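You operate a simulated robot arm through the tools that you are given. There is no shell and no other tool.

Carry out the task below with a simulated two-armed robot. There is one attempt and no reset: what you move stays moved.

TASK
Test the low and then the middle beam with the thick rod.
Fine: each test must turn the lamp red; reset after each; only the rod may break a beam; rod back in its socket.
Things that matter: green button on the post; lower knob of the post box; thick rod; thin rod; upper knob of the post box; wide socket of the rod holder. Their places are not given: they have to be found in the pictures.

It is judged by the outcome, as a careful person would: the job done as asked, and still so three seconds after it is handed in. It fails if anything else is knocked over, pushed out of place, dropped, spilled or broken.

THE ROBOT
Two 7-joint arms with fingered hands on one trunk that stands fixed in place. Base frame: the origin is at the foot of the trunk, x ahead of it, y to its left, z up. Readings come in mm, degrees, newtons and seconds.
The left shoulder is at [24, 152, 1252], the right one opposite. With the tool pointing down near the work surface each hand reaches from about 400 to 780 mm from the base axis, measured 20 degrees to its own side. Payload 3.8 kg a hand.
The tool frame of a hand sits at the grasp point between the pads (the TCP): z along the fingers, y along the line on which they close. The tips reach 30 mm beyond it. The gripper opens to 104 mm; its body begins 35 mm behind the TCP. The gripper is a hand of 5 fingers: y runs from the thumb to the fingers, the wrist lies at [-15, -104, -178] in the tool frame, and closing takes about 1.5 s.
Orientation is that of the tool frame in the base frame, as a unit quaternion [w, x, y, z]. With the fingers straight down and the wrist toward the robot, the tool's x, y and z point along [0, 1, 0], [1, 0, 0] and [0, 0, -1] of the base frame.

THE INTERFACE
- The arms move only by the tool nudge_tool. It takes "left_motion", "right_motion" or both (then of equal length, played together; a hand with none holds still); each is a list of rows, each a list of 7 numbers: the shift along the tool's x, y, z in units of 50 mm (1.0 is 50 mm), then the turn, a rotation vector about the tool's x, y, z in units of 5 degrees (1.0 is 5 degrees), then the opening, from 0 (shut) to 1 (fully open). In form: [[dx, dy, dz, ax, ay, az, hand], ...]. A call has 1 to 20 rows; each row shifts and turns the commanded pose from where the row before left it, along the tool's axes as they then stand. A call with a number of a shift or a turn outside -1 to 1 is refused whole. Rows are played at 5 a second. More than 50 mm and 8.6 degrees between two rows, or a gripper value outside its range, and nothing of the call is played. A pose out of reach is approached as far as the arm can. The call stops where the force on the tool passes 90 N (or 10 N more than at its start, if that is more) or the arm is blocked; 0.2 s more then pass. Each finger travels about 72 mm/s and halts on what it meets, pressing with about 30 N; the grip force reading is that of the motor and also rises with nothing between the fingers. The clock runs only during rows and for 0.2 s after the last one: add rows that do not move to give the fingers time. The reply holds the time, the measured pose of the TCP, the force on the tool along the base axes, the opening and the grip force, in the units named above and with some noise, with the torque about the TCP (base axes, N m) and any sound that the robot's microphone picked up.
- Cameras (640 x 400 px; columns grow to the right, rows downward): "scene" is now at [106.8, -45.5, 1438.7]; the picture's right is [-0.28, -0.96, 0.01], its down [-0.17, 0.04, -0.99] and it looks along [0.94, -0.28, -0.17] (base axes); focal length 249 px, centre (320, 200). "left" rides on the left gripper at [-80, -78, -141] in its tool frame; the picture's right is [-0.78, -0.30, 0.56], its down [0.53, -0.78, 0.33] and it looks along [0.33, 0.56, 0.76] (tool axes); focal length 247 px, centre (320, 200). "right" rides on the right gripper at [80, -78, -141] in its tool frame; the picture's right is [-0.78, 0.30, -0.56], its down [-0.53, -0.78, 0.33] and it looks along [-0.33, 0.56, 0.76] (tool axes); focal length 247 px, centre (320, 200).
- get_image(camera): a new picture of that camera. The clock stands still meanwhile.
- move_column(by): moves the trunk up (or, below 0, down) by that many mm; the arms and the scene camera ride with it, the base frame stays. It gives what a move gives, with no picture.
- hand_shape(shape, hand): the hand has 5 fingers and takes this shape, open, in about a second: jaw (thumb against the fingers, like two jaws); tri (thumb and two fingers); tip (a fingertip pinch); poke (one finger out to press); point (the index stretched); flat (the hand flat); cup (the hand cupped); fist (a fist). The gripper value then closes the fingers along that shape, each until it touches; the sizes above hold for jaw. It gives what a move gives, with no picture.
- turn_head(pan, tilt): turns the head with the scene camera to pan (to the left, within 80 degrees either way) and tilt (down, from -29 to 69), counted from straight ahead of the robot (the tilt from the chest, where the trunk bows). It gives what a move gives.
- measure_at(camera, pixels): for up to 12 pixels [column, row] of the newest picture of that camera ("zoom" is the newest enlarged one), the place [x, y, z] in the base frame of the surface seen there, good to about 2 mm, but the place of the scene camera against the robot may be out by one fixed shift of up to 25 mm in any direction. The clock stands still meanwhile.
- inspect(camera, box): a new picture of the part [left, top, right, bottom] of that camera's present view, enlarged. The clock stands still meanwhile.
- sign_off(): hands the job in; it is judged then, once.

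Unless the task says otherwise, let go and move clear before handing in.

The tools are called after "Request:" by a JSON object that holds its "api" and its "payload". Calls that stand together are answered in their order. nudge_tool: Moves the arms, as the interface text tells. Its arguments: {"type":"object","properties":{"left_motion":{"type":"array","items":{"type":"array","items":{"type":"number"}}},"right_motion":{"type":"array","items":{"type":"array","items":{"type":"number"}}}},"required":[]} The other tools are called the same way: move_column (by) moves the trunk up or down; hand_shape (shape, hand) gives the hand a shape; turn_head (pan, tilt) turns the head that bears the scene camera; get_image (camera) takes a picture; measure_at (camera, pixels) gives the place of the surface under pixels of a picture; inspect (camera, box) takes an enlarged picture of a part of a camera's view; sign_off () hands the job in.

At the start:

```text
time_s: 0.0
left_ee_pos: [496.2, 48.8, 1442.4]
left_tool_rot: [0.0, 0.708, 0.707, 0.001]
left_ft_force: [0.9, 0.5, -0.2]
left_moment: [-0.03, -0.01, 0.0]
left_grip_width: 103.7
left_grasp_force: 0.1
left_shape: jaw
right_ee_pos: [439.3, -356.2, 1462.8]
right_tool_rot: [-0.001, 0.707, 0.707, 0.0]
right_ft_force: [-0.8, -0.9, 0.3]
right_moment: [0.02, 0.0, 0.02]
right_grip_width: 103.6
right_grasp_force: 0.1
right_shape: jaw
trunk travel left (down, up): [-325.0, 131.0]
head pan, tilt (commanded): [-16.5, 7.3]
```

scene: 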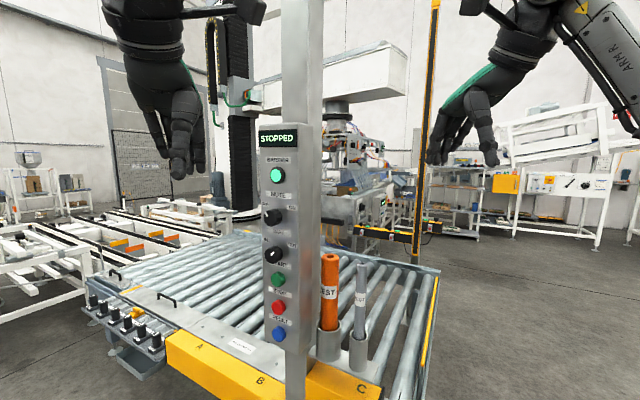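
right: 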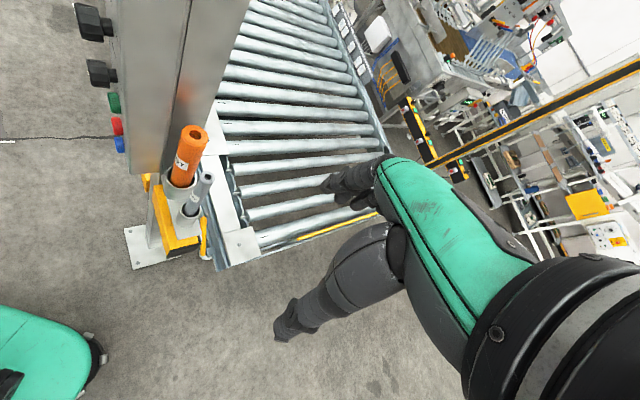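
left: 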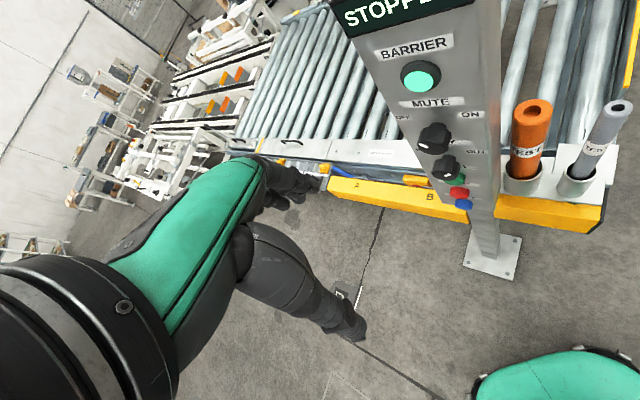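

The first pictures show a post box with a display "STOPPED", a green lamp labelled BARRIER at scene (277,175), two knobs at (272,217) and (275,255), buttons at (278,280), (278,307), (278,334), and the orange thick rod at (329,290) beside the grey thin rod at (360,300). I'll enlarge these to read the labels.

Request:
{"api": "inspect", "payload": {"camera": "scene", "box": [240, 110, 400, 210]}}

Request:
{"api": "inspect", "payload": {"camera": "scene", "box": [240, 190, 340, 350]}}

Request:
{"api": "inspect", "payload": {"camera": "left", "box": [320, 0, 640, 220]}}

Request:
{"api": "inspect", "payload": {"camera": "scene", "box": [380, 0, 480, 280]}}

```text
4.00 times, centred on (320, 160) of scene
```

zoom: 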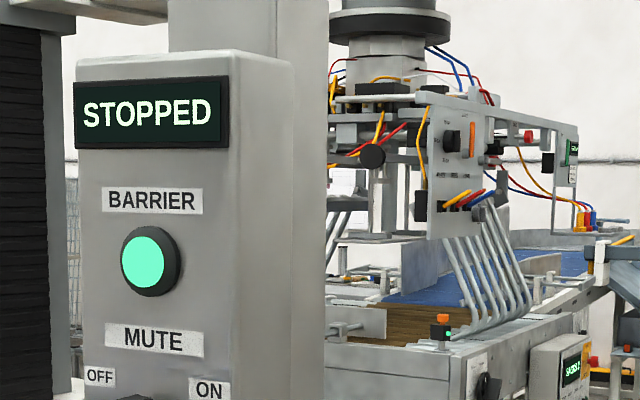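

```text
2.50 times, centred on (290, 270) of scene
```

zoom: 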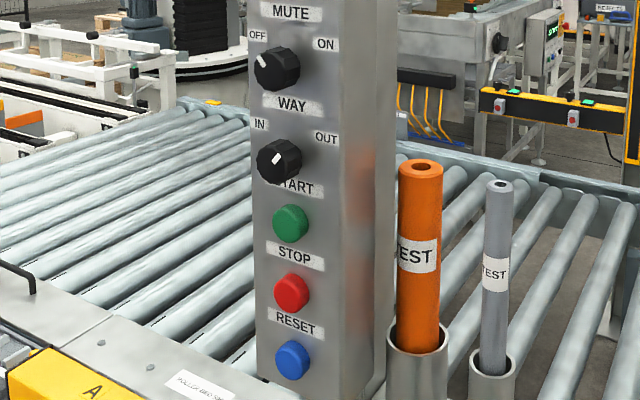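

```text
1.82 times, centred on (480, 110) of left
```

zoom: 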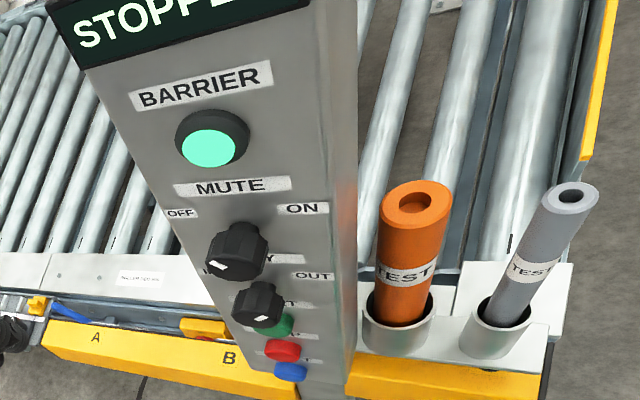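

```text
1.43 times, centred on (430, 140) of scene
```

zoom: 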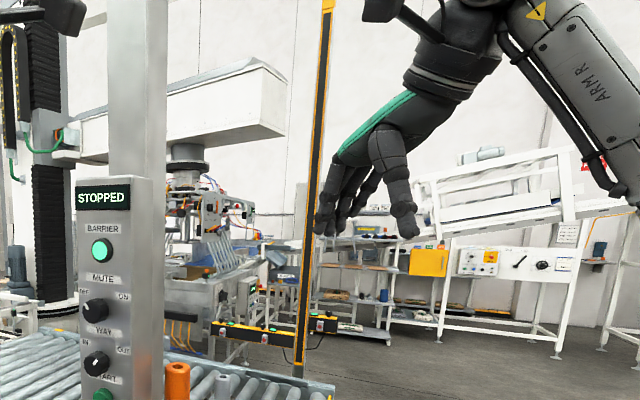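

The BARRIER lamp is green, MUTE seems to point to OFF and WAY somewhere between IN and OUT; START, STOP and RESET buttons are below. I need to find the beams, so I'll look at the yellow post near scene (425,120) and around it.

Request:
{"api": "turn_head", "payload": {"pan": -25, "tilt": 30}}

Request:
{"api": "get_image", "payload": {"camera": "scene"}}

```text
time_s: 0.9
left_ee_pos: [494.7, 47.5, 1443.0]
left_tool_rot: [-0.001, 0.707, 0.707, 0.0]
left_ft_force: [-0.3, -0.1, 0.8]
left_moment: [0.0, -0.03, 0.0]
left_grip_width: 103.7
left_grasp_force: 0.1
left_shape: jaw
right_ee_pos: [440.3, -356.6, 1462.0]
right_tool_rot: [0.001, 0.707, 0.707, 0.0]
right_ft_force: [-0.3, -0.3, 0.0]
right_moment: [0.0, 0.02, 0.01]
right_grip_width: 103.5
right_grasp_force: 0.0
right_shape: jaw
trunk travel left (down, up): [-325.0, 131.0]
head pan, tilt (commanded): [-25.0, 30.0]
```

```text
taken
```

scene: 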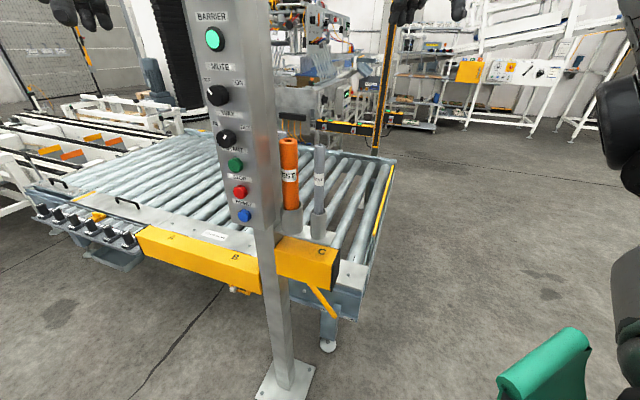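

The post with the box stands in front of the roller conveyor, and yellow/black posts appear at (383,80) and around (85,65). I'll enlarge these regions.

Request:
{"api": "inspect", "payload": {"camera": "scene", "box": [330, 0, 460, 180]}}

Request:
{"api": "inspect", "payload": {"camera": "scene", "box": [20, 0, 160, 140]}}

Request:
{"api": "inspect", "payload": {"camera": "scene", "box": [180, 180, 400, 320]}}

Request:
{"api": "inspect", "payload": {"camera": "scene", "box": [180, 0, 320, 230]}}

```text
2.22 times, centred on (395, 90) of scene
```

zoom: 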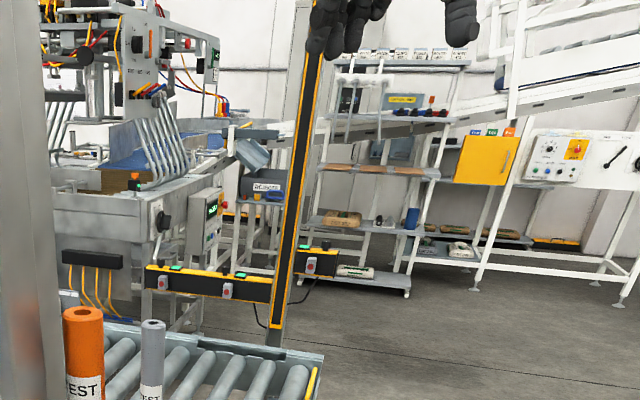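

```text
2.86 times, centred on (90, 70) of scene
```

zoom: 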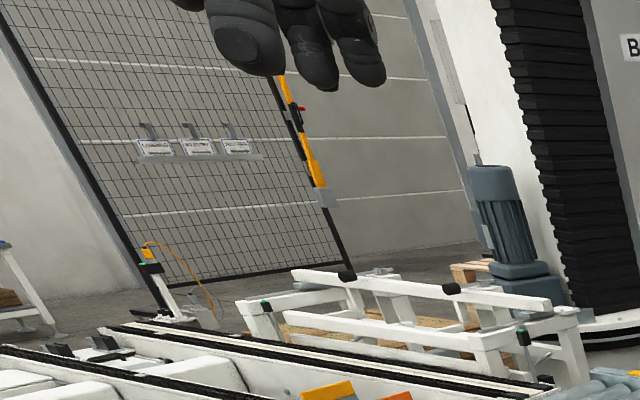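

```text
2.86 times, centred on (290, 250) of scene
```

zoom: 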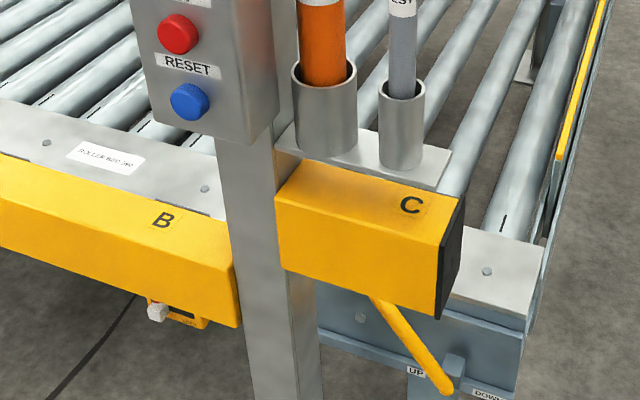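

```text
1.74 times, centred on (250, 115) of scene
```

zoom: 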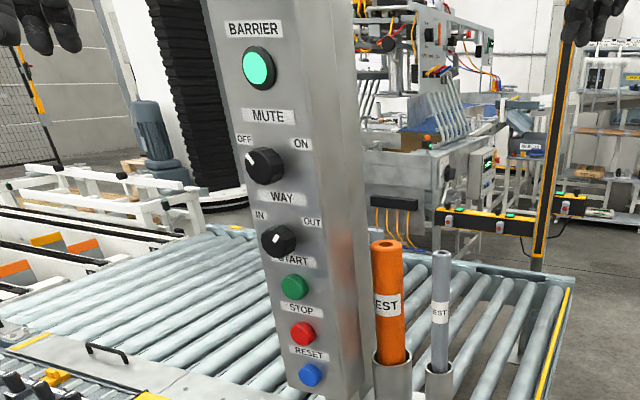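

The lamp is at (258,68), RESET is the blue button at (310,375), and the far yellow/black post stands behind the conveyor. I'll measure key points and look closer at the knobs.

Request:
{"api": "get_image", "payload": {"camera": "scene"}}

Request:
{"api": "measure_at", "payload": {"camera": "scene", "pixels": [[213, 40], [217, 95], [226, 137], [235, 165], [240, 192], [245, 215], [289, 143], [320, 155], [385, 60], [377, 150], [350, 126], [410, 118]]}}

Request:
{"api": "inspect", "payload": {"camera": "scene", "box": [200, 70, 264, 150]}}

Request:
{"api": "inspect", "payload": {"camera": "scene", "box": [340, 90, 440, 160]}}

```text
taken
```

scene: 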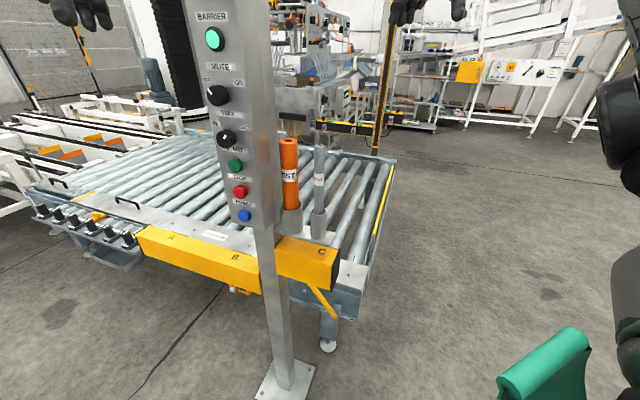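

```text
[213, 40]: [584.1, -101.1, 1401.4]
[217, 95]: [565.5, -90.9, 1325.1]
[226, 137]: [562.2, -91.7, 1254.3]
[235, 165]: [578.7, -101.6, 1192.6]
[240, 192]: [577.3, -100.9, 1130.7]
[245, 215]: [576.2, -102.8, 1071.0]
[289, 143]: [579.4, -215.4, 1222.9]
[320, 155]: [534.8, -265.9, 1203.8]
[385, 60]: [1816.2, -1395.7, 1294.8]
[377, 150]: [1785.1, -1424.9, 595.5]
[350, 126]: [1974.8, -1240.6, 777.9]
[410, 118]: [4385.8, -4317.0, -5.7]
```

```text
5.00 times, centred on (232, 110) of scene
```

zoom: 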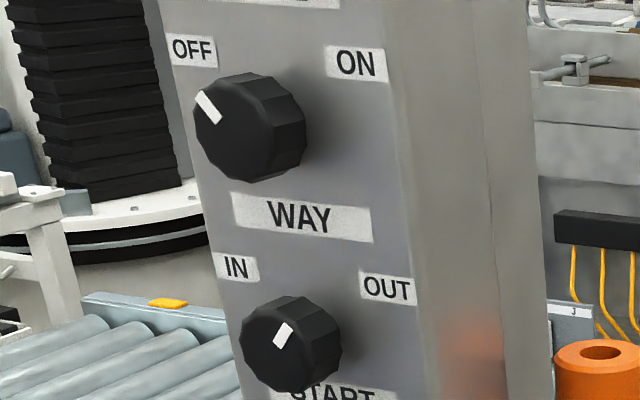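

```text
5.71 times, centred on (390, 125) of scene
```

zoom: 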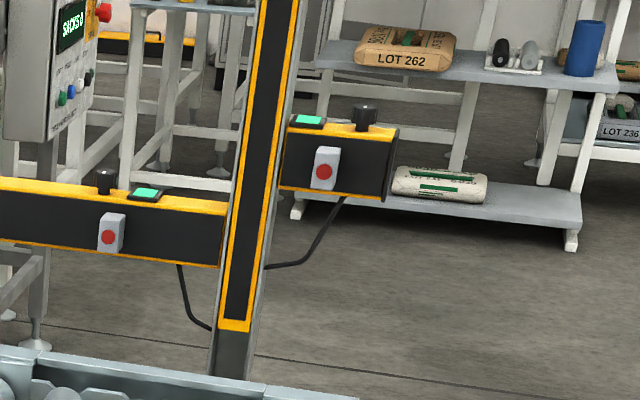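

MUTE points to OFF. I'll measure the conveyor, post, and yellow bars to work out where the beams run.

Request:
{"api": "measure_at", "payload": {"camera": "scene", "pixels": [[150, 235], [255, 270], [283, 245], [335, 255], [333, 275], [390, 165], [355, 275], [275, 320], [283, 360], [318, 310], [345, 290], [360, 230]]}}

Request:
{"api": "measure_at", "payload": {"camera": "scene", "pixels": [[190, 20], [245, 20], [270, 20], [230, 210], [258, 215], [275, 200], [250, 120], [272, 120], [291, 210], [318, 215], [310, 237], [303, 170]]}}

```text
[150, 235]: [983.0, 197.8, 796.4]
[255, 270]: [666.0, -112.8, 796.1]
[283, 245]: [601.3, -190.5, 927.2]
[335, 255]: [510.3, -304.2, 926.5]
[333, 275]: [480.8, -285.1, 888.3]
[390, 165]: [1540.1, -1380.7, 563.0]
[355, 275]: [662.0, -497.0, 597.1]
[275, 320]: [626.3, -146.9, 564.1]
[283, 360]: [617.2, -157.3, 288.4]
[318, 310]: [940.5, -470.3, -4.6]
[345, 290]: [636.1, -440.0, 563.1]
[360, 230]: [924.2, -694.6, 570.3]
```

```text
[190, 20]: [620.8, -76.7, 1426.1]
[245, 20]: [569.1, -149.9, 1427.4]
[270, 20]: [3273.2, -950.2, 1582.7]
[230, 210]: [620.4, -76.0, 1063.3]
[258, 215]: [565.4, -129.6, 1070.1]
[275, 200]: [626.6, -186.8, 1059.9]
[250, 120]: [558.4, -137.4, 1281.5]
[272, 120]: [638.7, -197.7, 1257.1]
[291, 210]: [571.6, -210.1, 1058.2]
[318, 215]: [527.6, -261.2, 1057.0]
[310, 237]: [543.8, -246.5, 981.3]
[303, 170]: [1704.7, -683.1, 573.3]
```

The box face looks along about (-0.7, 0.7), so the barrier likely runs from the back of this post to the far black/yellow post at about (1800,-1400). I'll look closely at the far post and the right-hand view of the near post for beam windows.

Request:
{"api": "turn_head", "payload": {"pan": -38, "tilt": 5}}

Request:
{"api": "get_image", "payload": {"camera": "scene"}}

Request:
{"api": "inspect", "payload": {"camera": "right", "box": [60, 0, 300, 280]}}

```text
time_s: 1.8
left_ee_pos: [494.6, 47.9, 1443.4]
left_tool_rot: [-0.001, 0.707, 0.707, 0.0]
left_ft_force: [0.0, 0.9, -0.5]
left_moment: [0.0, -0.03, -0.03]
left_grip_width: 103.6
left_grasp_force: 0.0
left_shape: jaw
right_ee_pos: [440.2, -356.5, 1461.3]
right_tool_rot: [0.0, 0.707, 0.707, 0.0]
right_ft_force: [0.1, -1.2, -0.3]
right_moment: [0.0, 0.01, 0.02]
right_grip_width: 103.9
right_grasp_force: 0.1
right_shape: jaw
trunk travel left (down, up): [-325.0, 131.0]
head pan, tilt (commanded): [-38.0, 5.0]
```

```text
taken
```

scene: 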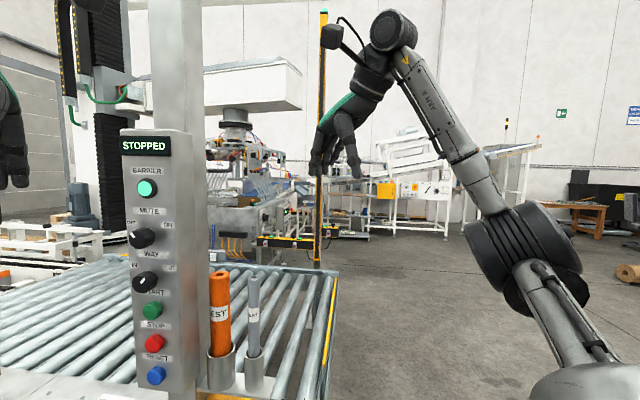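

```text
1.43 times, centred on (180, 140) of right
```

zoom: 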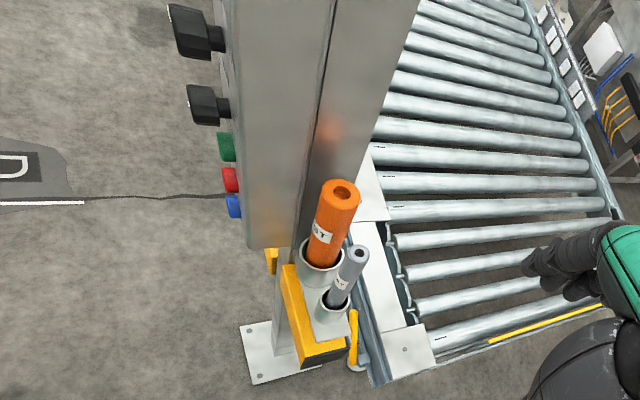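

The far post runs from (323,12) down to (317,268). I'll zoom in on it to look for beam windows.

Request:
{"api": "inspect", "payload": {"camera": "scene", "box": [300, 0, 350, 50]}}

Request:
{"api": "inspect", "payload": {"camera": "scene", "box": [295, 50, 345, 130]}}

Request:
{"api": "inspect", "payload": {"camera": "scene", "box": [280, 180, 360, 280]}}

Request:
{"api": "inspect", "payload": {"camera": "scene", "box": [110, 0, 270, 160]}}

Request:
{"api": "measure_at", "payload": {"camera": "scene", "pixels": [[323, 30], [322, 80], [318, 230], [317, 262], [295, 241], [160, 40], [200, 100], [215, 280], [252, 285], [329, 225]]}}

```text
8.00 times, centred on (325, 25) of scene
```

zoom: 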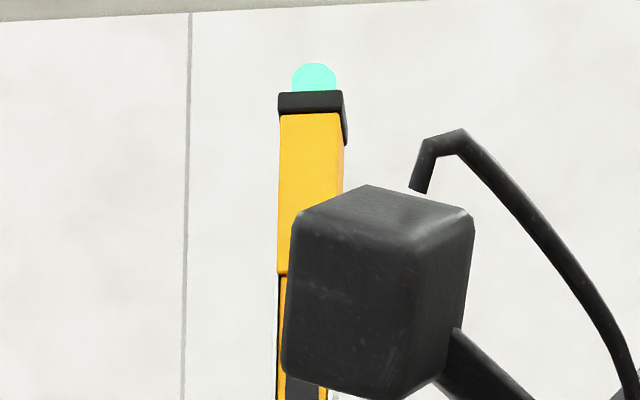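

```text
5.00 times, centred on (320, 90) of scene
```

zoom: 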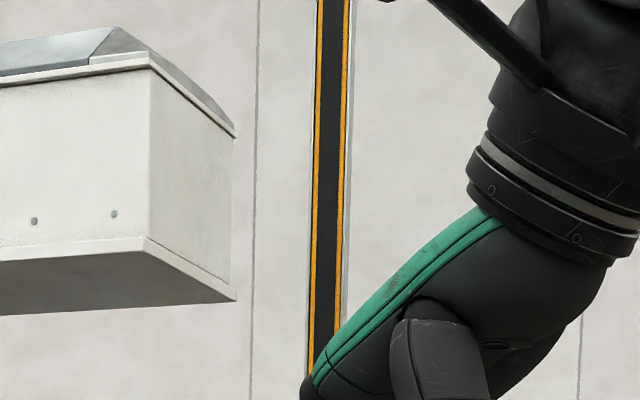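

```text
4.00 times, centred on (320, 230) of scene
```

zoom: 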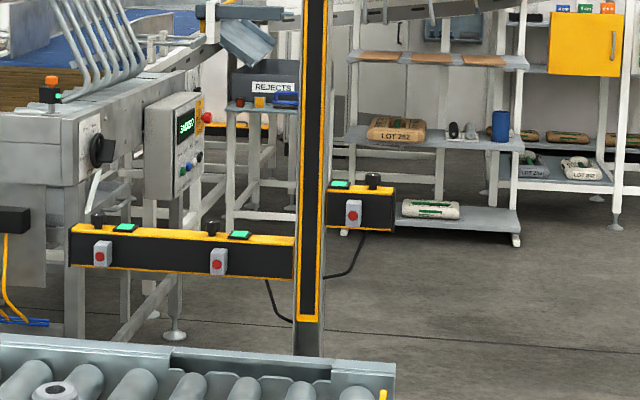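

```text
2.50 times, centred on (190, 80) of scene
```

zoom: 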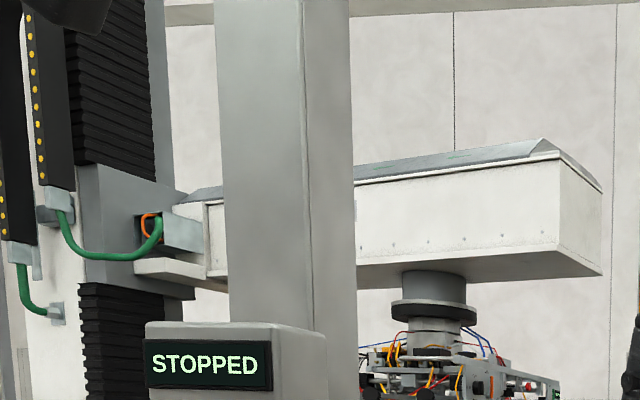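

```text
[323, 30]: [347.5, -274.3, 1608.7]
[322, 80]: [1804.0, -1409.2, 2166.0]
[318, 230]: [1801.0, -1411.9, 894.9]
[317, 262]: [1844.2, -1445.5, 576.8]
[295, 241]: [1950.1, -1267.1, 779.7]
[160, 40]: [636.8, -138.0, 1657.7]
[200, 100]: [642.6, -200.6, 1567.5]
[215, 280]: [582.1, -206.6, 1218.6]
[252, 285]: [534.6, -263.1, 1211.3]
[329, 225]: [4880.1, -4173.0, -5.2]
```

The far post (top lamp cyan at about (323,10)) carries a plain dark strip; no beam windows can be seen from here. I'll move the right hand out to the right and turn it so its camera looks at the back of the near post.

Request:
{"api": "nudge_tool", "payload": {"right_motion": [[-0.4, 0.8, 0, 0, 0, 0, 1], [-0.4, 0.8, 0, 0, 0, 0, 1], [-0.4, 0.8, 0, 0, 0, 0, 1], [-0.4, 0.8, 0, 0, 0, 0, 1], [-0.4, 0.6, 0, 0, 1, 0, 1], [0, 0, 0, 0, 1, 0, 1], [0, 0, 0, 0, 1, 0, 1], [0, 0, 0, 0, 1, 0, 1], [0, 0, 0, 0, 1, 0, 1], [0, 0, 0, 0, 1, 0, 1], [0, 0, 0, 0, 1, 0, 1], [0, 0, 0, 0, 1, 0, 1], [0, 0, 0, 0, 1, 0, 1], [0, 0, 0, 0, 1, 0, 1], [0, 0, 0, 0, 1, 0, 1]]}}

Request:
{"api": "get_image", "payload": {"camera": "right"}}

Request:
{"api": "get_image", "payload": {"camera": "scene"}}

```text
time_s: 5.0
left_ee_pos: [494.4, 48.3, 1444.7]
left_tool_rot: [0.0, 0.707, 0.707, 0.0]
left_ft_force: [0.1, 0.6, 0.7]
left_moment: [0.0, -0.03, -0.04]
left_grip_width: 103.6
left_grasp_force: 0.1
left_shape: jaw
right_ee_pos: [510.4, -390.6, 1459.9]
right_tool_rot: [-0.299, 0.64, 0.641, 0.3]
right_ft_force: [-0.4, 0.7, -0.1]
right_moment: [-0.01, 0.01, -0.02]
right_grip_width: 103.7
right_grasp_force: 0.1
right_shape: jaw
right hand out of reach, approached as far as the arm can: row 2, 3, 4, 5
trunk travel left (down, up): [-325.0, 131.0]
head pan, tilt (commanded): [-38.0, 5.0]
```

```text
taken
```

right: 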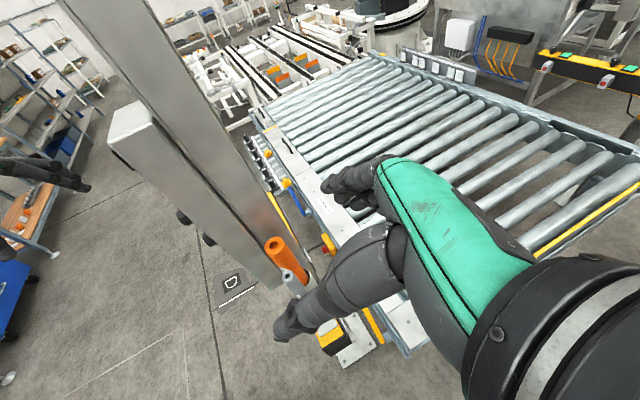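

```text
taken
```

scene: 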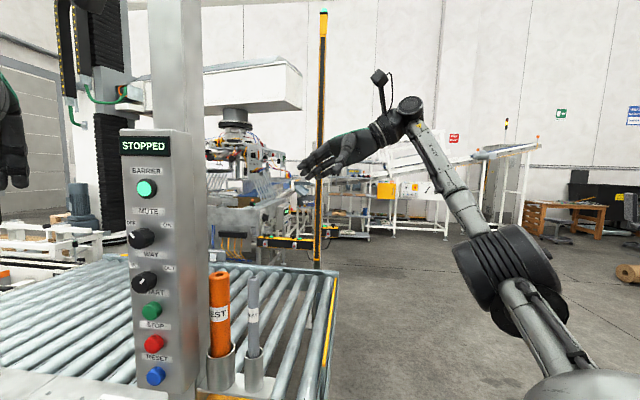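

The right arm stopped at x≈510 because of reach, at a tilt of 50°. I'll finish the turn and lower the hand a bit, then look again.

Request:
{"api": "nudge_tool", "payload": {"right_motion": [[0, 0, 0, 0, 1, 0, 1], [0, 0, 0, 0, 1, 0, 1], [0, 0, 0, 0, 1, 0, 1], [0, 0, 0, 0, 1, 0, 1], [0, 0, 0, 0, 1, 0, 1], [0, 0, 0, 0, 1, 0, 1], [0, 0, 0, 0, 1, 0, 1], [0, 0, 0, 0, 0, 0, 1]]}}

Request:
{"api": "get_image", "payload": {"camera": "right"}}

```text
time_s: 6.8
left_ee_pos: [494.8, 48.0, 1442.8]
left_tool_rot: [0.0, 0.707, 0.708, 0.0]
left_ft_force: [0.7, -0.9, 0.1]
left_moment: [-0.02, -0.02, -0.02]
left_grip_width: 103.7
left_grasp_force: 0.0
left_shape: jaw
right_ee_pos: [511.2, -389.9, 1460.0]
right_tool_rot: [-0.478, 0.522, 0.52, 0.479]
right_ft_force: [-0.2, -0.4, -0.3]
right_moment: [0.01, -0.02, 0.03]
right_grip_width: 103.5
right_grasp_force: 0.1
right_shape: jaw
trunk travel left (down, up): [-325.0, 131.0]
head pan, tilt (commanded): [-38.0, 5.0]
```

```text
taken
```

right: 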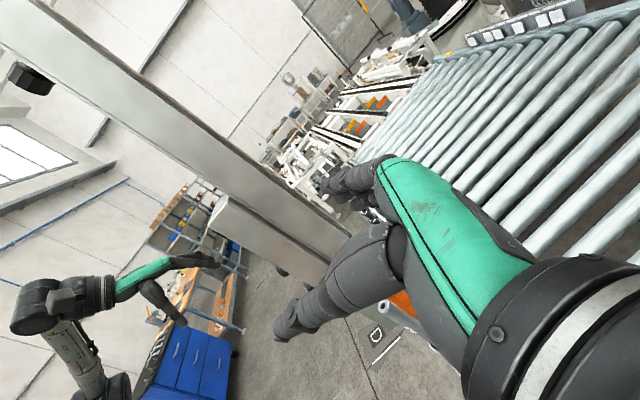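

The camera now sees the right side of the post edge-on; I need it further forward (x) to see the back face. I'll push forward and lower.

Request:
{"api": "nudge_tool", "payload": {"right_motion": [[-0.6, 0.5, -0.5, 0, 0, 0, 1], [-0.6, 0.5, -0.5, 0, 0, 0, 1], [-0.6, 0.7, -0.3, 0, 0, 0, 1], [-0.6, 0.8, 0, 0, 0, 0, 1], [-0.6, 0.8, 0, 0, 0, 0, 1], [0, 0.8, 0, 0, 0, 0, 1]]}}

Request:
{"api": "get_image", "payload": {"camera": "right"}}

```text
time_s: 8.2
left_ee_pos: [494.5, 51.5, 1444.2]
left_tool_rot: [0.001, 0.707, 0.707, -0.001]
left_ft_force: [-0.5, -0.4, 0.0]
left_moment: [-0.02, 0.04, -0.02]
left_grip_width: 103.6
left_grasp_force: 0.0
left_shape: jaw
right_ee_pos: [617.6, -417.7, 1330.9]
right_tool_rot: [-0.477, 0.521, 0.522, 0.478]
right_ft_force: [0.7, -0.7, 0.7]
right_moment: [-0.05, 0.04, 0.02]
right_grip_width: 103.8
right_grasp_force: 0.1
right_shape: jaw
right hand out of reach, approached as far as the arm can: row 3, 4, 5, 6
trunk travel left (down, up): [-325.0, 131.0]
head pan, tilt (commanded): [-38.0, 5.0]
```

```text
taken
```

right: 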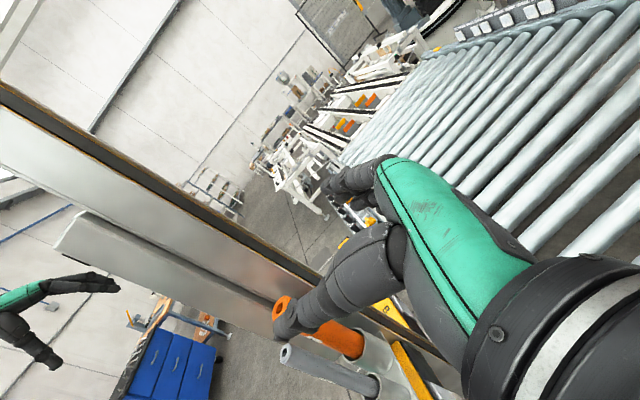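

The dark back strip of the post is now visible along (0,90)-(300,270). I'll zoom in on it.

Request:
{"api": "inspect", "payload": {"camera": "right", "box": [0, 70, 160, 200]}}

Request:
{"api": "inspect", "payload": {"camera": "right", "box": [140, 160, 330, 290]}}

Request:
{"api": "inspect", "payload": {"camera": "right", "box": [260, 240, 480, 400]}}

Request:
{"api": "measure_at", "payload": {"camera": "right", "pixels": [[10, 130], [20, 105], [150, 200], [160, 189], [250, 250], [262, 245], [284, 308], [345, 340], [288, 352], [200, 290], [350, 365], [80, 240]]}}

```text
3.08 times, centred on (80, 135) of right
```

zoom: 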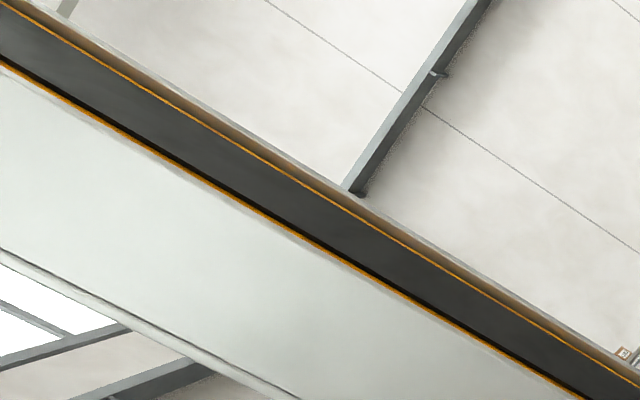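

```text
3.08 times, centred on (235, 225) of right
```

zoom: 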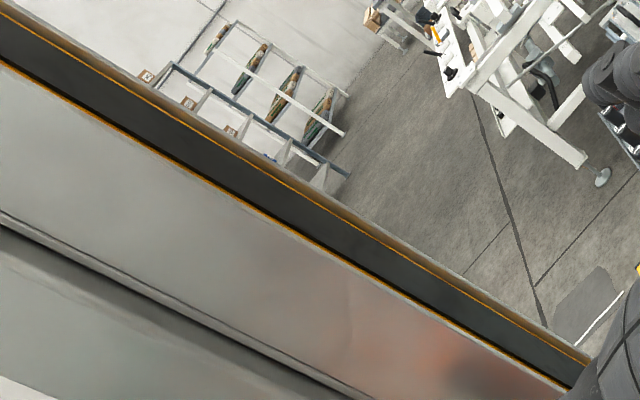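

```text
2.50 times, centred on (370, 320) of right
```

zoom: 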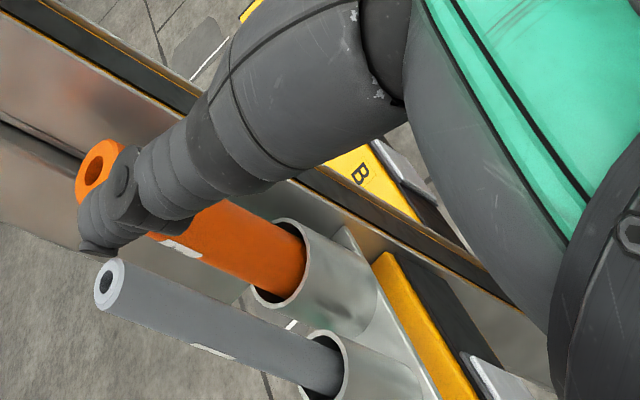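

```text
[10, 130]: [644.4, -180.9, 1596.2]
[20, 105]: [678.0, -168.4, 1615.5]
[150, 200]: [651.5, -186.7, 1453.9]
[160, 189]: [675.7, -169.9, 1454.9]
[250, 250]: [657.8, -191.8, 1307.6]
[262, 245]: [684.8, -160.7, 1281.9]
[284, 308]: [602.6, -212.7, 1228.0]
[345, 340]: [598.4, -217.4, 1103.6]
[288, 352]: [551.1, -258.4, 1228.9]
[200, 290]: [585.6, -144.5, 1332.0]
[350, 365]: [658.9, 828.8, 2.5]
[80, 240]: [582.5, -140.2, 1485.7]
```

The near post has a dark strip with yellow edges on its back (e.g. right-camera (160,189) → about (676,-170,1455)), so beams run from there. The right camera places the thick rod top at (603,-213,1228), so the scene camera is off by about 20 mm. I'll look for beam lenses on the far strip.

Request:
{"api": "get_image", "payload": {"camera": "scene"}}

Request:
{"api": "inspect", "payload": {"camera": "scene", "box": [304, 0, 340, 70]}}

Request:
{"api": "inspect", "payload": {"camera": "scene", "box": [304, 65, 340, 135]}}

Request:
{"api": "inspect", "payload": {"camera": "scene", "box": [300, 130, 336, 200]}}

Request:
{"api": "inspect", "payload": {"camera": "scene", "box": [300, 195, 336, 275]}}

```text
taken
```

scene: 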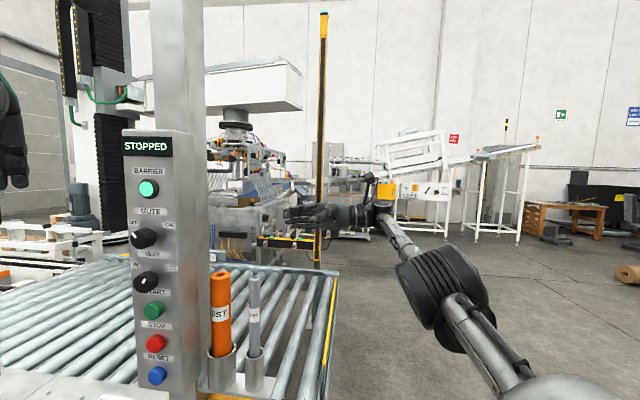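

```text
5.71 times, centred on (322, 35) of scene
```

zoom: 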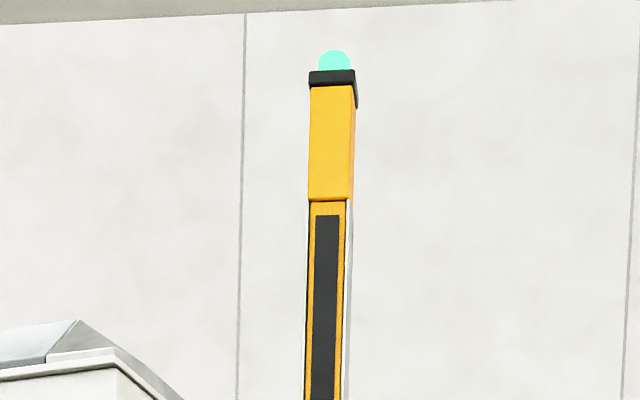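

```text
5.71 times, centred on (322, 100) of scene
```

zoom: 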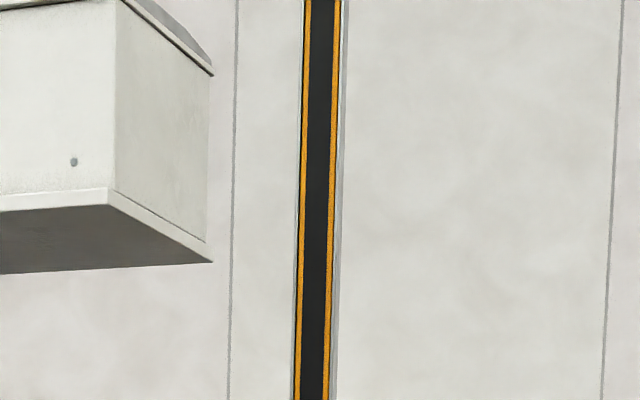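

```text
5.71 times, centred on (318, 165) of scene
```

zoom: 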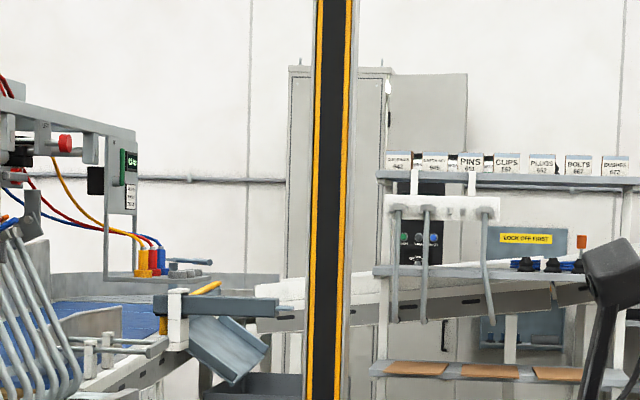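

```text
5.00 times, centred on (318, 235) of scene
```

zoom: 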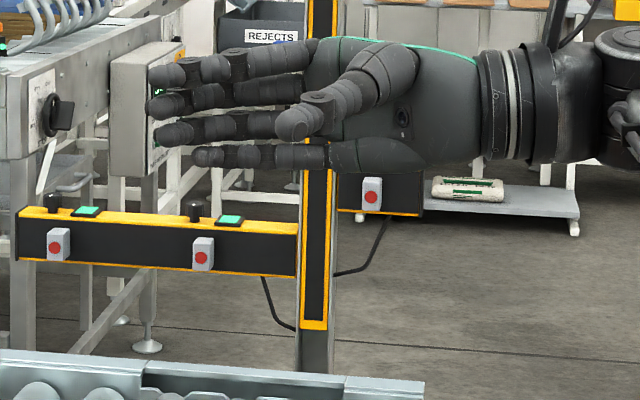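

The strips look continuous with no lens marks so far. I'll lower the right hand to look at the lower part of the near post's back and the muting bars there.

Request:
{"api": "nudge_tool", "payload": {"right_motion": [[-1, 0, 0, 0, 0, 0, 1], [-1, 0, 0, 0, 0, 0, 1], [-1, 0, 0, 0, 0, 0, 1], [-1, 0.3, 0, 0, 0, 0, 1], [-1, 0.3, 0, 0, 0, 0, 1], [0, 0.3, 0, 0, 0, 0, 1]]}}

Request:
{"api": "get_image", "payload": {"camera": "right"}}

```text
refused: row 4 steps farther than a row can; nothing moved
```

```text
taken
```

right: 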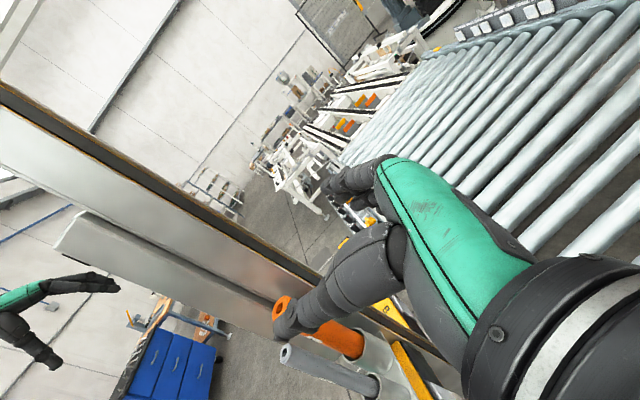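

The call was refused because a row moved more than 50 mm in total. I'll repeat it with smaller rows.

Request:
{"api": "nudge_tool", "payload": {"right_motion": [[-0.9, 0, 0, 0, 0, 0, 1], [-0.9, 0, 0, 0, 0, 0, 1], [-0.9, 0, 0, 0, 0, 0, 1], [-0.9, 0.3, 0, 0, 0, 0, 1], [-0.9, 0.3, 0, 0, 0, 0, 1], [0, 0.3, 0, 0, 0, 0, 1]]}}

Request:
{"api": "get_image", "payload": {"camera": "right"}}

```text
time_s: 9.6
left_ee_pos: [494.9, 47.1, 1442.7]
left_tool_rot: [0.0, 0.707, 0.707, 0.0]
left_ft_force: [-0.6, -0.9, 0.1]
left_moment: [-0.03, 0.01, -0.04]
left_grip_width: 103.7
left_grasp_force: 0.0
left_shape: jaw
right_ee_pos: [600.6, -412.1, 1174.2]
right_tool_rot: [-0.476, 0.522, 0.522, 0.478]
right_ft_force: [-0.7, 0.0, -0.6]
right_moment: [0.01, 0.02, 0.01]
right_grip_width: 103.7
right_grasp_force: 0.0
right_shape: jaw
right hand out of reach, approached as far as the arm can: row 2, 3, 4, 5, 6
trunk travel left (down, up): [-325.0, 131.0]
head pan, tilt (commanded): [-38.0, 5.0]
```

```text
taken
```

right: 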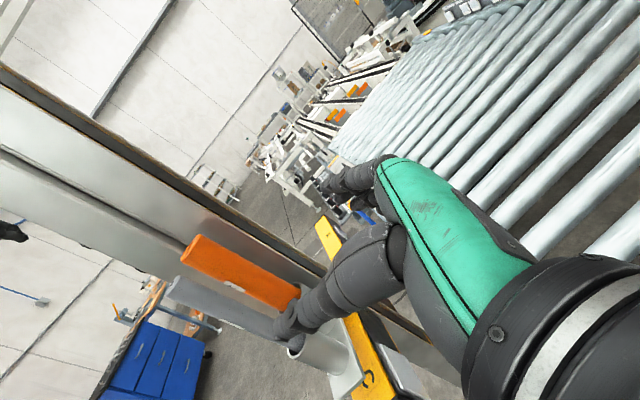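

The rear strip is still seen at a grazing angle; I'll zoom on its lower part and on the rod.

Request:
{"api": "inspect", "payload": {"camera": "right", "box": [160, 140, 340, 280]}}

Request:
{"api": "inspect", "payload": {"camera": "right", "box": [280, 180, 460, 400]}}

Request:
{"api": "inspect", "payload": {"camera": "right", "box": [0, 50, 180, 190]}}

Request:
{"api": "measure_at", "payload": {"camera": "right", "pixels": [[200, 240], [200, 260], [187, 248], [250, 268], [175, 285], [180, 300], [172, 292], [300, 300], [330, 345], [370, 380], [350, 320], [400, 350]]}}

```text
2.86 times, centred on (250, 210) of right
```

zoom: 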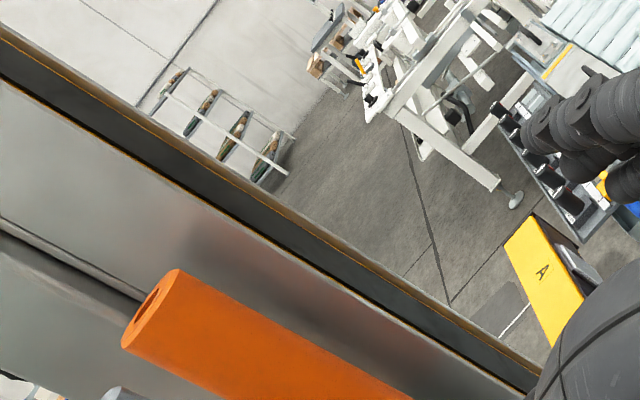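

```text
1.82 times, centred on (370, 290) of right
```

zoom: 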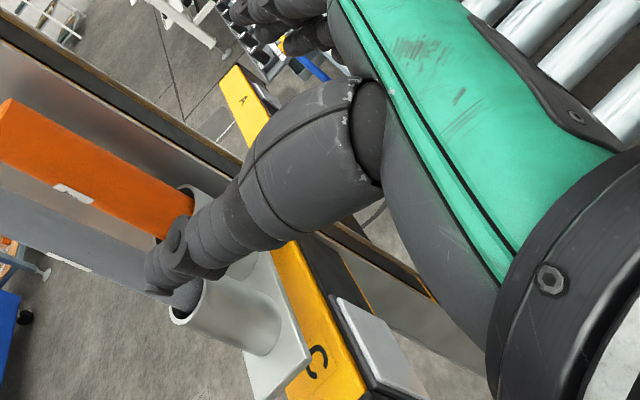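

```text
2.86 times, centred on (90, 120) of right
```

zoom: 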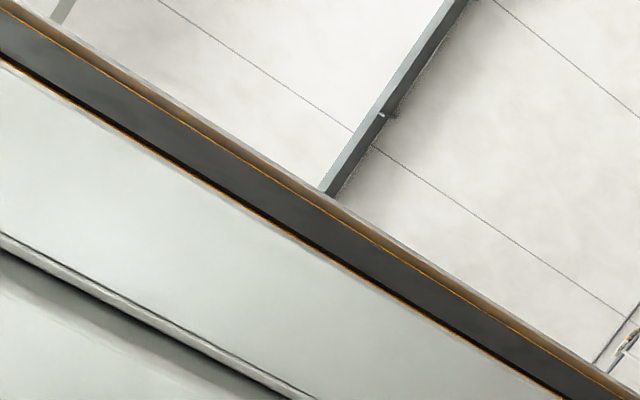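

```text
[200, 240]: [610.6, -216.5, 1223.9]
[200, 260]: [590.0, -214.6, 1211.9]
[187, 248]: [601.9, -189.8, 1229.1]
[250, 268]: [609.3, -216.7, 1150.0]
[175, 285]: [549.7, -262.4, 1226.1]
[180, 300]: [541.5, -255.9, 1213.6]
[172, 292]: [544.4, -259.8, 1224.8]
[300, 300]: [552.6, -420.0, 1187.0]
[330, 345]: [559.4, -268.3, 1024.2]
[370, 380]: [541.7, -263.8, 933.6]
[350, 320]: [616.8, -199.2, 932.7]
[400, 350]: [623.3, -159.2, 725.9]
```

No lens marks are visible on the near strip either. I'll look up and down along the near post with the head camera to find its ends and any beam labels.

Request:
{"api": "turn_head", "payload": {"pan": -20, "tilt": -29}}

Request:
{"api": "get_image", "payload": {"camera": "scene"}}

Request:
{"api": "get_image", "payload": {"camera": "left"}}

```text
time_s: 10.5
left_ee_pos: [495.2, 48.4, 1443.4]
left_tool_rot: [0.001, 0.707, 0.707, 0.0]
left_ft_force: [0.1, 0.3, 0.1]
left_moment: [0.0, 0.02, 0.01]
left_grip_width: 103.9
left_grasp_force: 0.0
left_shape: jaw
right_ee_pos: [601.2, -412.6, 1174.2]
right_tool_rot: [-0.478, 0.522, 0.521, 0.478]
right_ft_force: [-0.3, 0.0, 0.3]
right_moment: [-0.01, 0.02, 0.0]
right_grip_width: 103.8
right_grasp_force: 0.1
right_shape: jaw
trunk travel left (down, up): [-325.0, 131.0]
head pan, tilt (commanded): [-20.0, -28.6]
```

```text
taken
```

scene: 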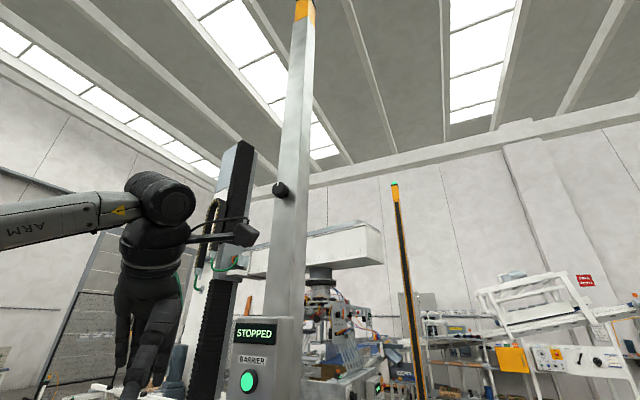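

```text
taken
```

left: 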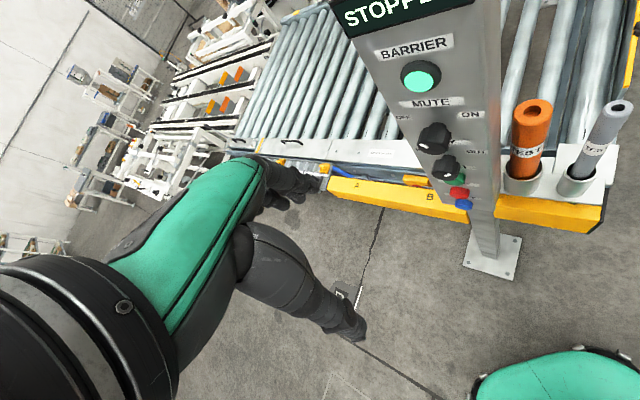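

A small round black thing sits on the post at (280,188). I'll zoom in on it and on the post.

Request:
{"api": "inspect", "payload": {"camera": "scene", "box": [240, 130, 340, 230]}}

Request:
{"api": "inspect", "payload": {"camera": "scene", "box": [260, 0, 350, 100]}}

Request:
{"api": "measure_at", "payload": {"camera": "scene", "pixels": [[280, 188], [305, 15], [300, 60], [272, 245], [396, 200], [396, 190], [400, 215], [418, 370]]}}

```text
4.00 times, centred on (290, 180) of scene
```

zoom: 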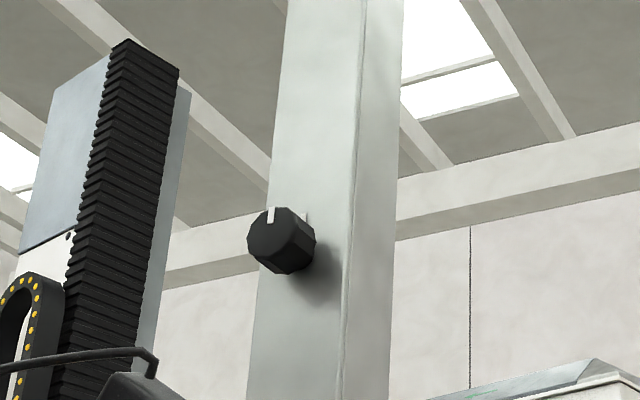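

```text
4.00 times, centred on (305, 50) of scene
```

zoom: 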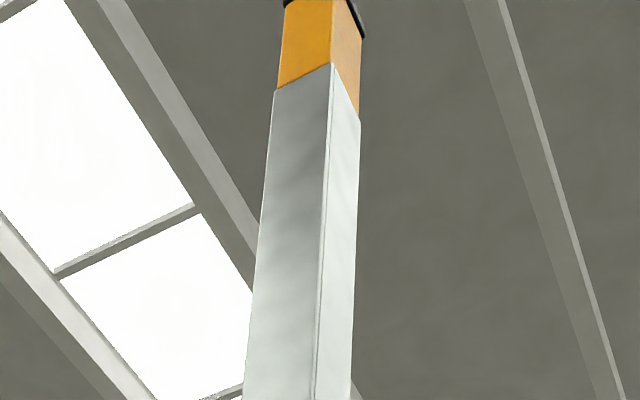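

```text
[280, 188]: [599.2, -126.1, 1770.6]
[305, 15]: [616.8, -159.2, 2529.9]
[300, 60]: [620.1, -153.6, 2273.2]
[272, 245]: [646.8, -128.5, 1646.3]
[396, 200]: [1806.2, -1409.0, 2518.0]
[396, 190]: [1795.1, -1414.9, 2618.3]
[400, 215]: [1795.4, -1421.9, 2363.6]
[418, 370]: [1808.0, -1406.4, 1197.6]
```

There is a third knob on the post at about z 1770, far above the box, and no label seen near it. The strips span about z 600–2430. I'll measure the rods and the far muting bars more precisely with zoomed views.

Request:
{"api": "inspect", "payload": {"camera": "right", "box": [150, 220, 310, 320]}}

Request:
{"api": "measure_at", "payload": {"camera": "zoom", "pixels": [[190, 70], [165, 100], [150, 135], [240, 100], [225, 130], [205, 160], [330, 150], [318, 180], [300, 210], [140, 80], [100, 270], [75, 230]]}}

Request:
{"api": "turn_head", "payload": {"pan": -38, "tilt": 25}}

Request:
{"api": "get_image", "payload": {"camera": "scene"}}

```text
4.00 times, centred on (230, 270) of right
```

zoom: 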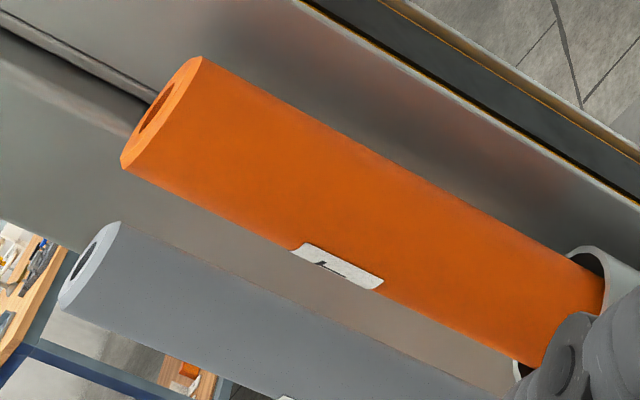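

```text
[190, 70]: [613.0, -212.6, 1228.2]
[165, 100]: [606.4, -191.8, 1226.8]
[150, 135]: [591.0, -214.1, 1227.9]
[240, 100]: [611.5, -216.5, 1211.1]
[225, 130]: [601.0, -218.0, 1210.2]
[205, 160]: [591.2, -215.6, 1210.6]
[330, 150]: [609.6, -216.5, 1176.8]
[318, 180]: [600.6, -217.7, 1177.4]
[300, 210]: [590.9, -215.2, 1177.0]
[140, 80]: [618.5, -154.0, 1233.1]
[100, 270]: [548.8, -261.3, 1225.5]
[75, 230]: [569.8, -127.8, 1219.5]
```

```text
time_s: 11.8
left_ee_pos: [494.7, 47.0, 1442.8]
left_tool_rot: [0.0, 0.707, 0.707, -0.001]
left_ft_force: [0.0, 0.6, -0.5]
left_moment: [-0.01, -0.03, -0.02]
left_grip_width: 103.6
left_grasp_force: 0.0
left_shape: jaw
right_ee_pos: [600.9, -411.4, 1174.4]
right_tool_rot: [-0.477, 0.522, 0.522, 0.477]
right_ft_force: [0.2, -0.6, -0.1]
right_moment: [0.03, 0.0, 0.0]
right_grip_width: 103.9
right_grasp_force: 0.1
right_shape: jaw
trunk travel left (down, up): [-325.0, 131.0]
head pan, tilt (commanded): [-38.0, 25.0]
```

```text
taken
```

scene: 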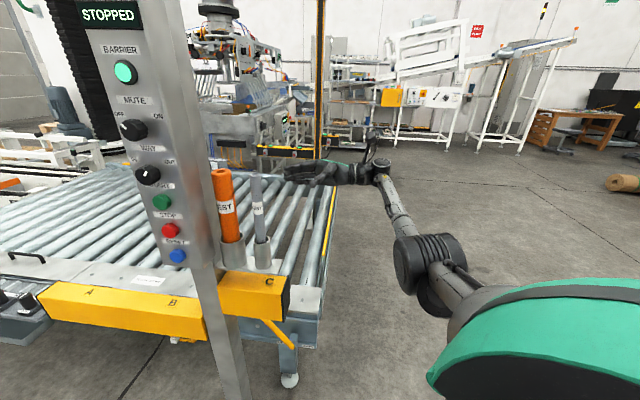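

The thick rod is about 48 mm across with its axis near (602,-194) and top near z 1228; the thin rod axis is near (550,-246). I'll measure the box, buttons and rods with the left hand's camera to get accurate places.

Request:
{"api": "get_image", "payload": {"camera": "left"}}

Request:
{"api": "measure_at", "payload": {"camera": "left", "pixels": [[421, 77], [434, 137], [447, 167], [456, 180], [459, 193], [463, 205], [470, 120], [498, 150], [532, 105], [615, 107], [390, 120], [490, 200]]}}

Request:
{"api": "inspect", "payload": {"camera": "left", "box": [480, 80, 640, 240]}}

Request:
{"api": "measure_at", "payload": {"camera": "zoom", "pixels": [[140, 90], [260, 90], [200, 70], [200, 110], [130, 200], [240, 200], [185, 220], [480, 90], [590, 110], [110, 420], [240, 420], [300, 470]]}}

```text
taken
```

left: 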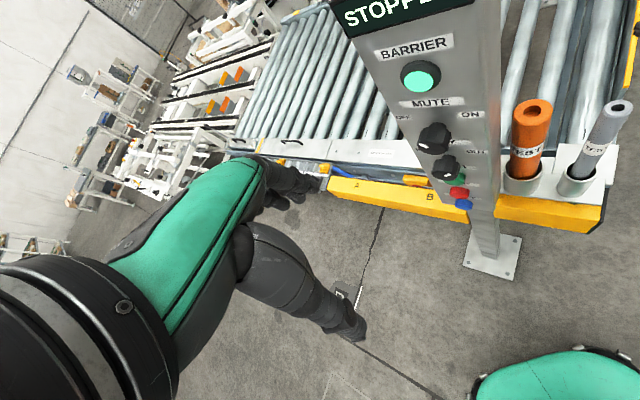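

```text
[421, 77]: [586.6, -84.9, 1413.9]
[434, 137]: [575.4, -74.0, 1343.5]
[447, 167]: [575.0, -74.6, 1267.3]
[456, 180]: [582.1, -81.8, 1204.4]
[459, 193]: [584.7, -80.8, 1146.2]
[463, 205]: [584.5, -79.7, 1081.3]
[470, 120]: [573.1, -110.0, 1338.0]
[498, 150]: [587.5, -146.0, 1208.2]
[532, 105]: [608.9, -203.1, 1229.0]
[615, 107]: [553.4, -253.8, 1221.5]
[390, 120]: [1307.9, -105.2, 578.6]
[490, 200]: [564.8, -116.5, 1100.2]
```

```text
2.50 times, centred on (560, 160) of left
```

zoom: 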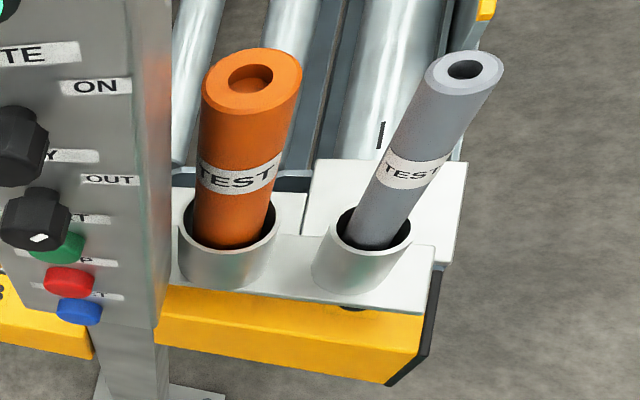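

```text
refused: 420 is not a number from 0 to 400
```

The RESET button front is at about (584.5,-79.7,1081) by the left camera. I'll measure rods and sockets in this zoom.

Request:
{"api": "measure_at", "payload": {"camera": "zoom", "pixels": [[215, 75], [290, 75], [250, 105], [252, 55], [205, 150], [240, 150], [275, 150], [190, 245], [230, 275], [268, 240], [480, 60], [440, 75]]}}

Request:
{"api": "measure_at", "payload": {"camera": "zoom", "pixels": [[400, 160], [365, 210], [320, 260], [405, 250], [300, 260], [420, 270], [250, 320], [160, 330], [390, 375], [435, 260], [250, 75], [155, 240]]}}

```text
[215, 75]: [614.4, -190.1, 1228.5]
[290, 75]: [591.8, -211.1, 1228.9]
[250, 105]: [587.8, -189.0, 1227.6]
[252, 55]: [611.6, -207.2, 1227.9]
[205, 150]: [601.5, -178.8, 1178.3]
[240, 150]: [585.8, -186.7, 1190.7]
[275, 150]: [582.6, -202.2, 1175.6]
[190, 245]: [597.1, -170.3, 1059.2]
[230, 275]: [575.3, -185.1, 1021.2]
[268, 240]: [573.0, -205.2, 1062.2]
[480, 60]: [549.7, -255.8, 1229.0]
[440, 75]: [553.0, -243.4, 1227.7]
```

```text
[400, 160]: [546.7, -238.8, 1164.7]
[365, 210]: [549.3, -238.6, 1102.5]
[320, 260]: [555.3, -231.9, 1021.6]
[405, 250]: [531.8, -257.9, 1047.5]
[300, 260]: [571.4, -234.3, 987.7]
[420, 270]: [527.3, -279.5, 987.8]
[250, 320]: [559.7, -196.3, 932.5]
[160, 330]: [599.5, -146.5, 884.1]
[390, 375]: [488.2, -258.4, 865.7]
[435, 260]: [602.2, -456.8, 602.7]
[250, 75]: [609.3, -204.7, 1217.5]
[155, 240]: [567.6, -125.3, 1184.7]
```

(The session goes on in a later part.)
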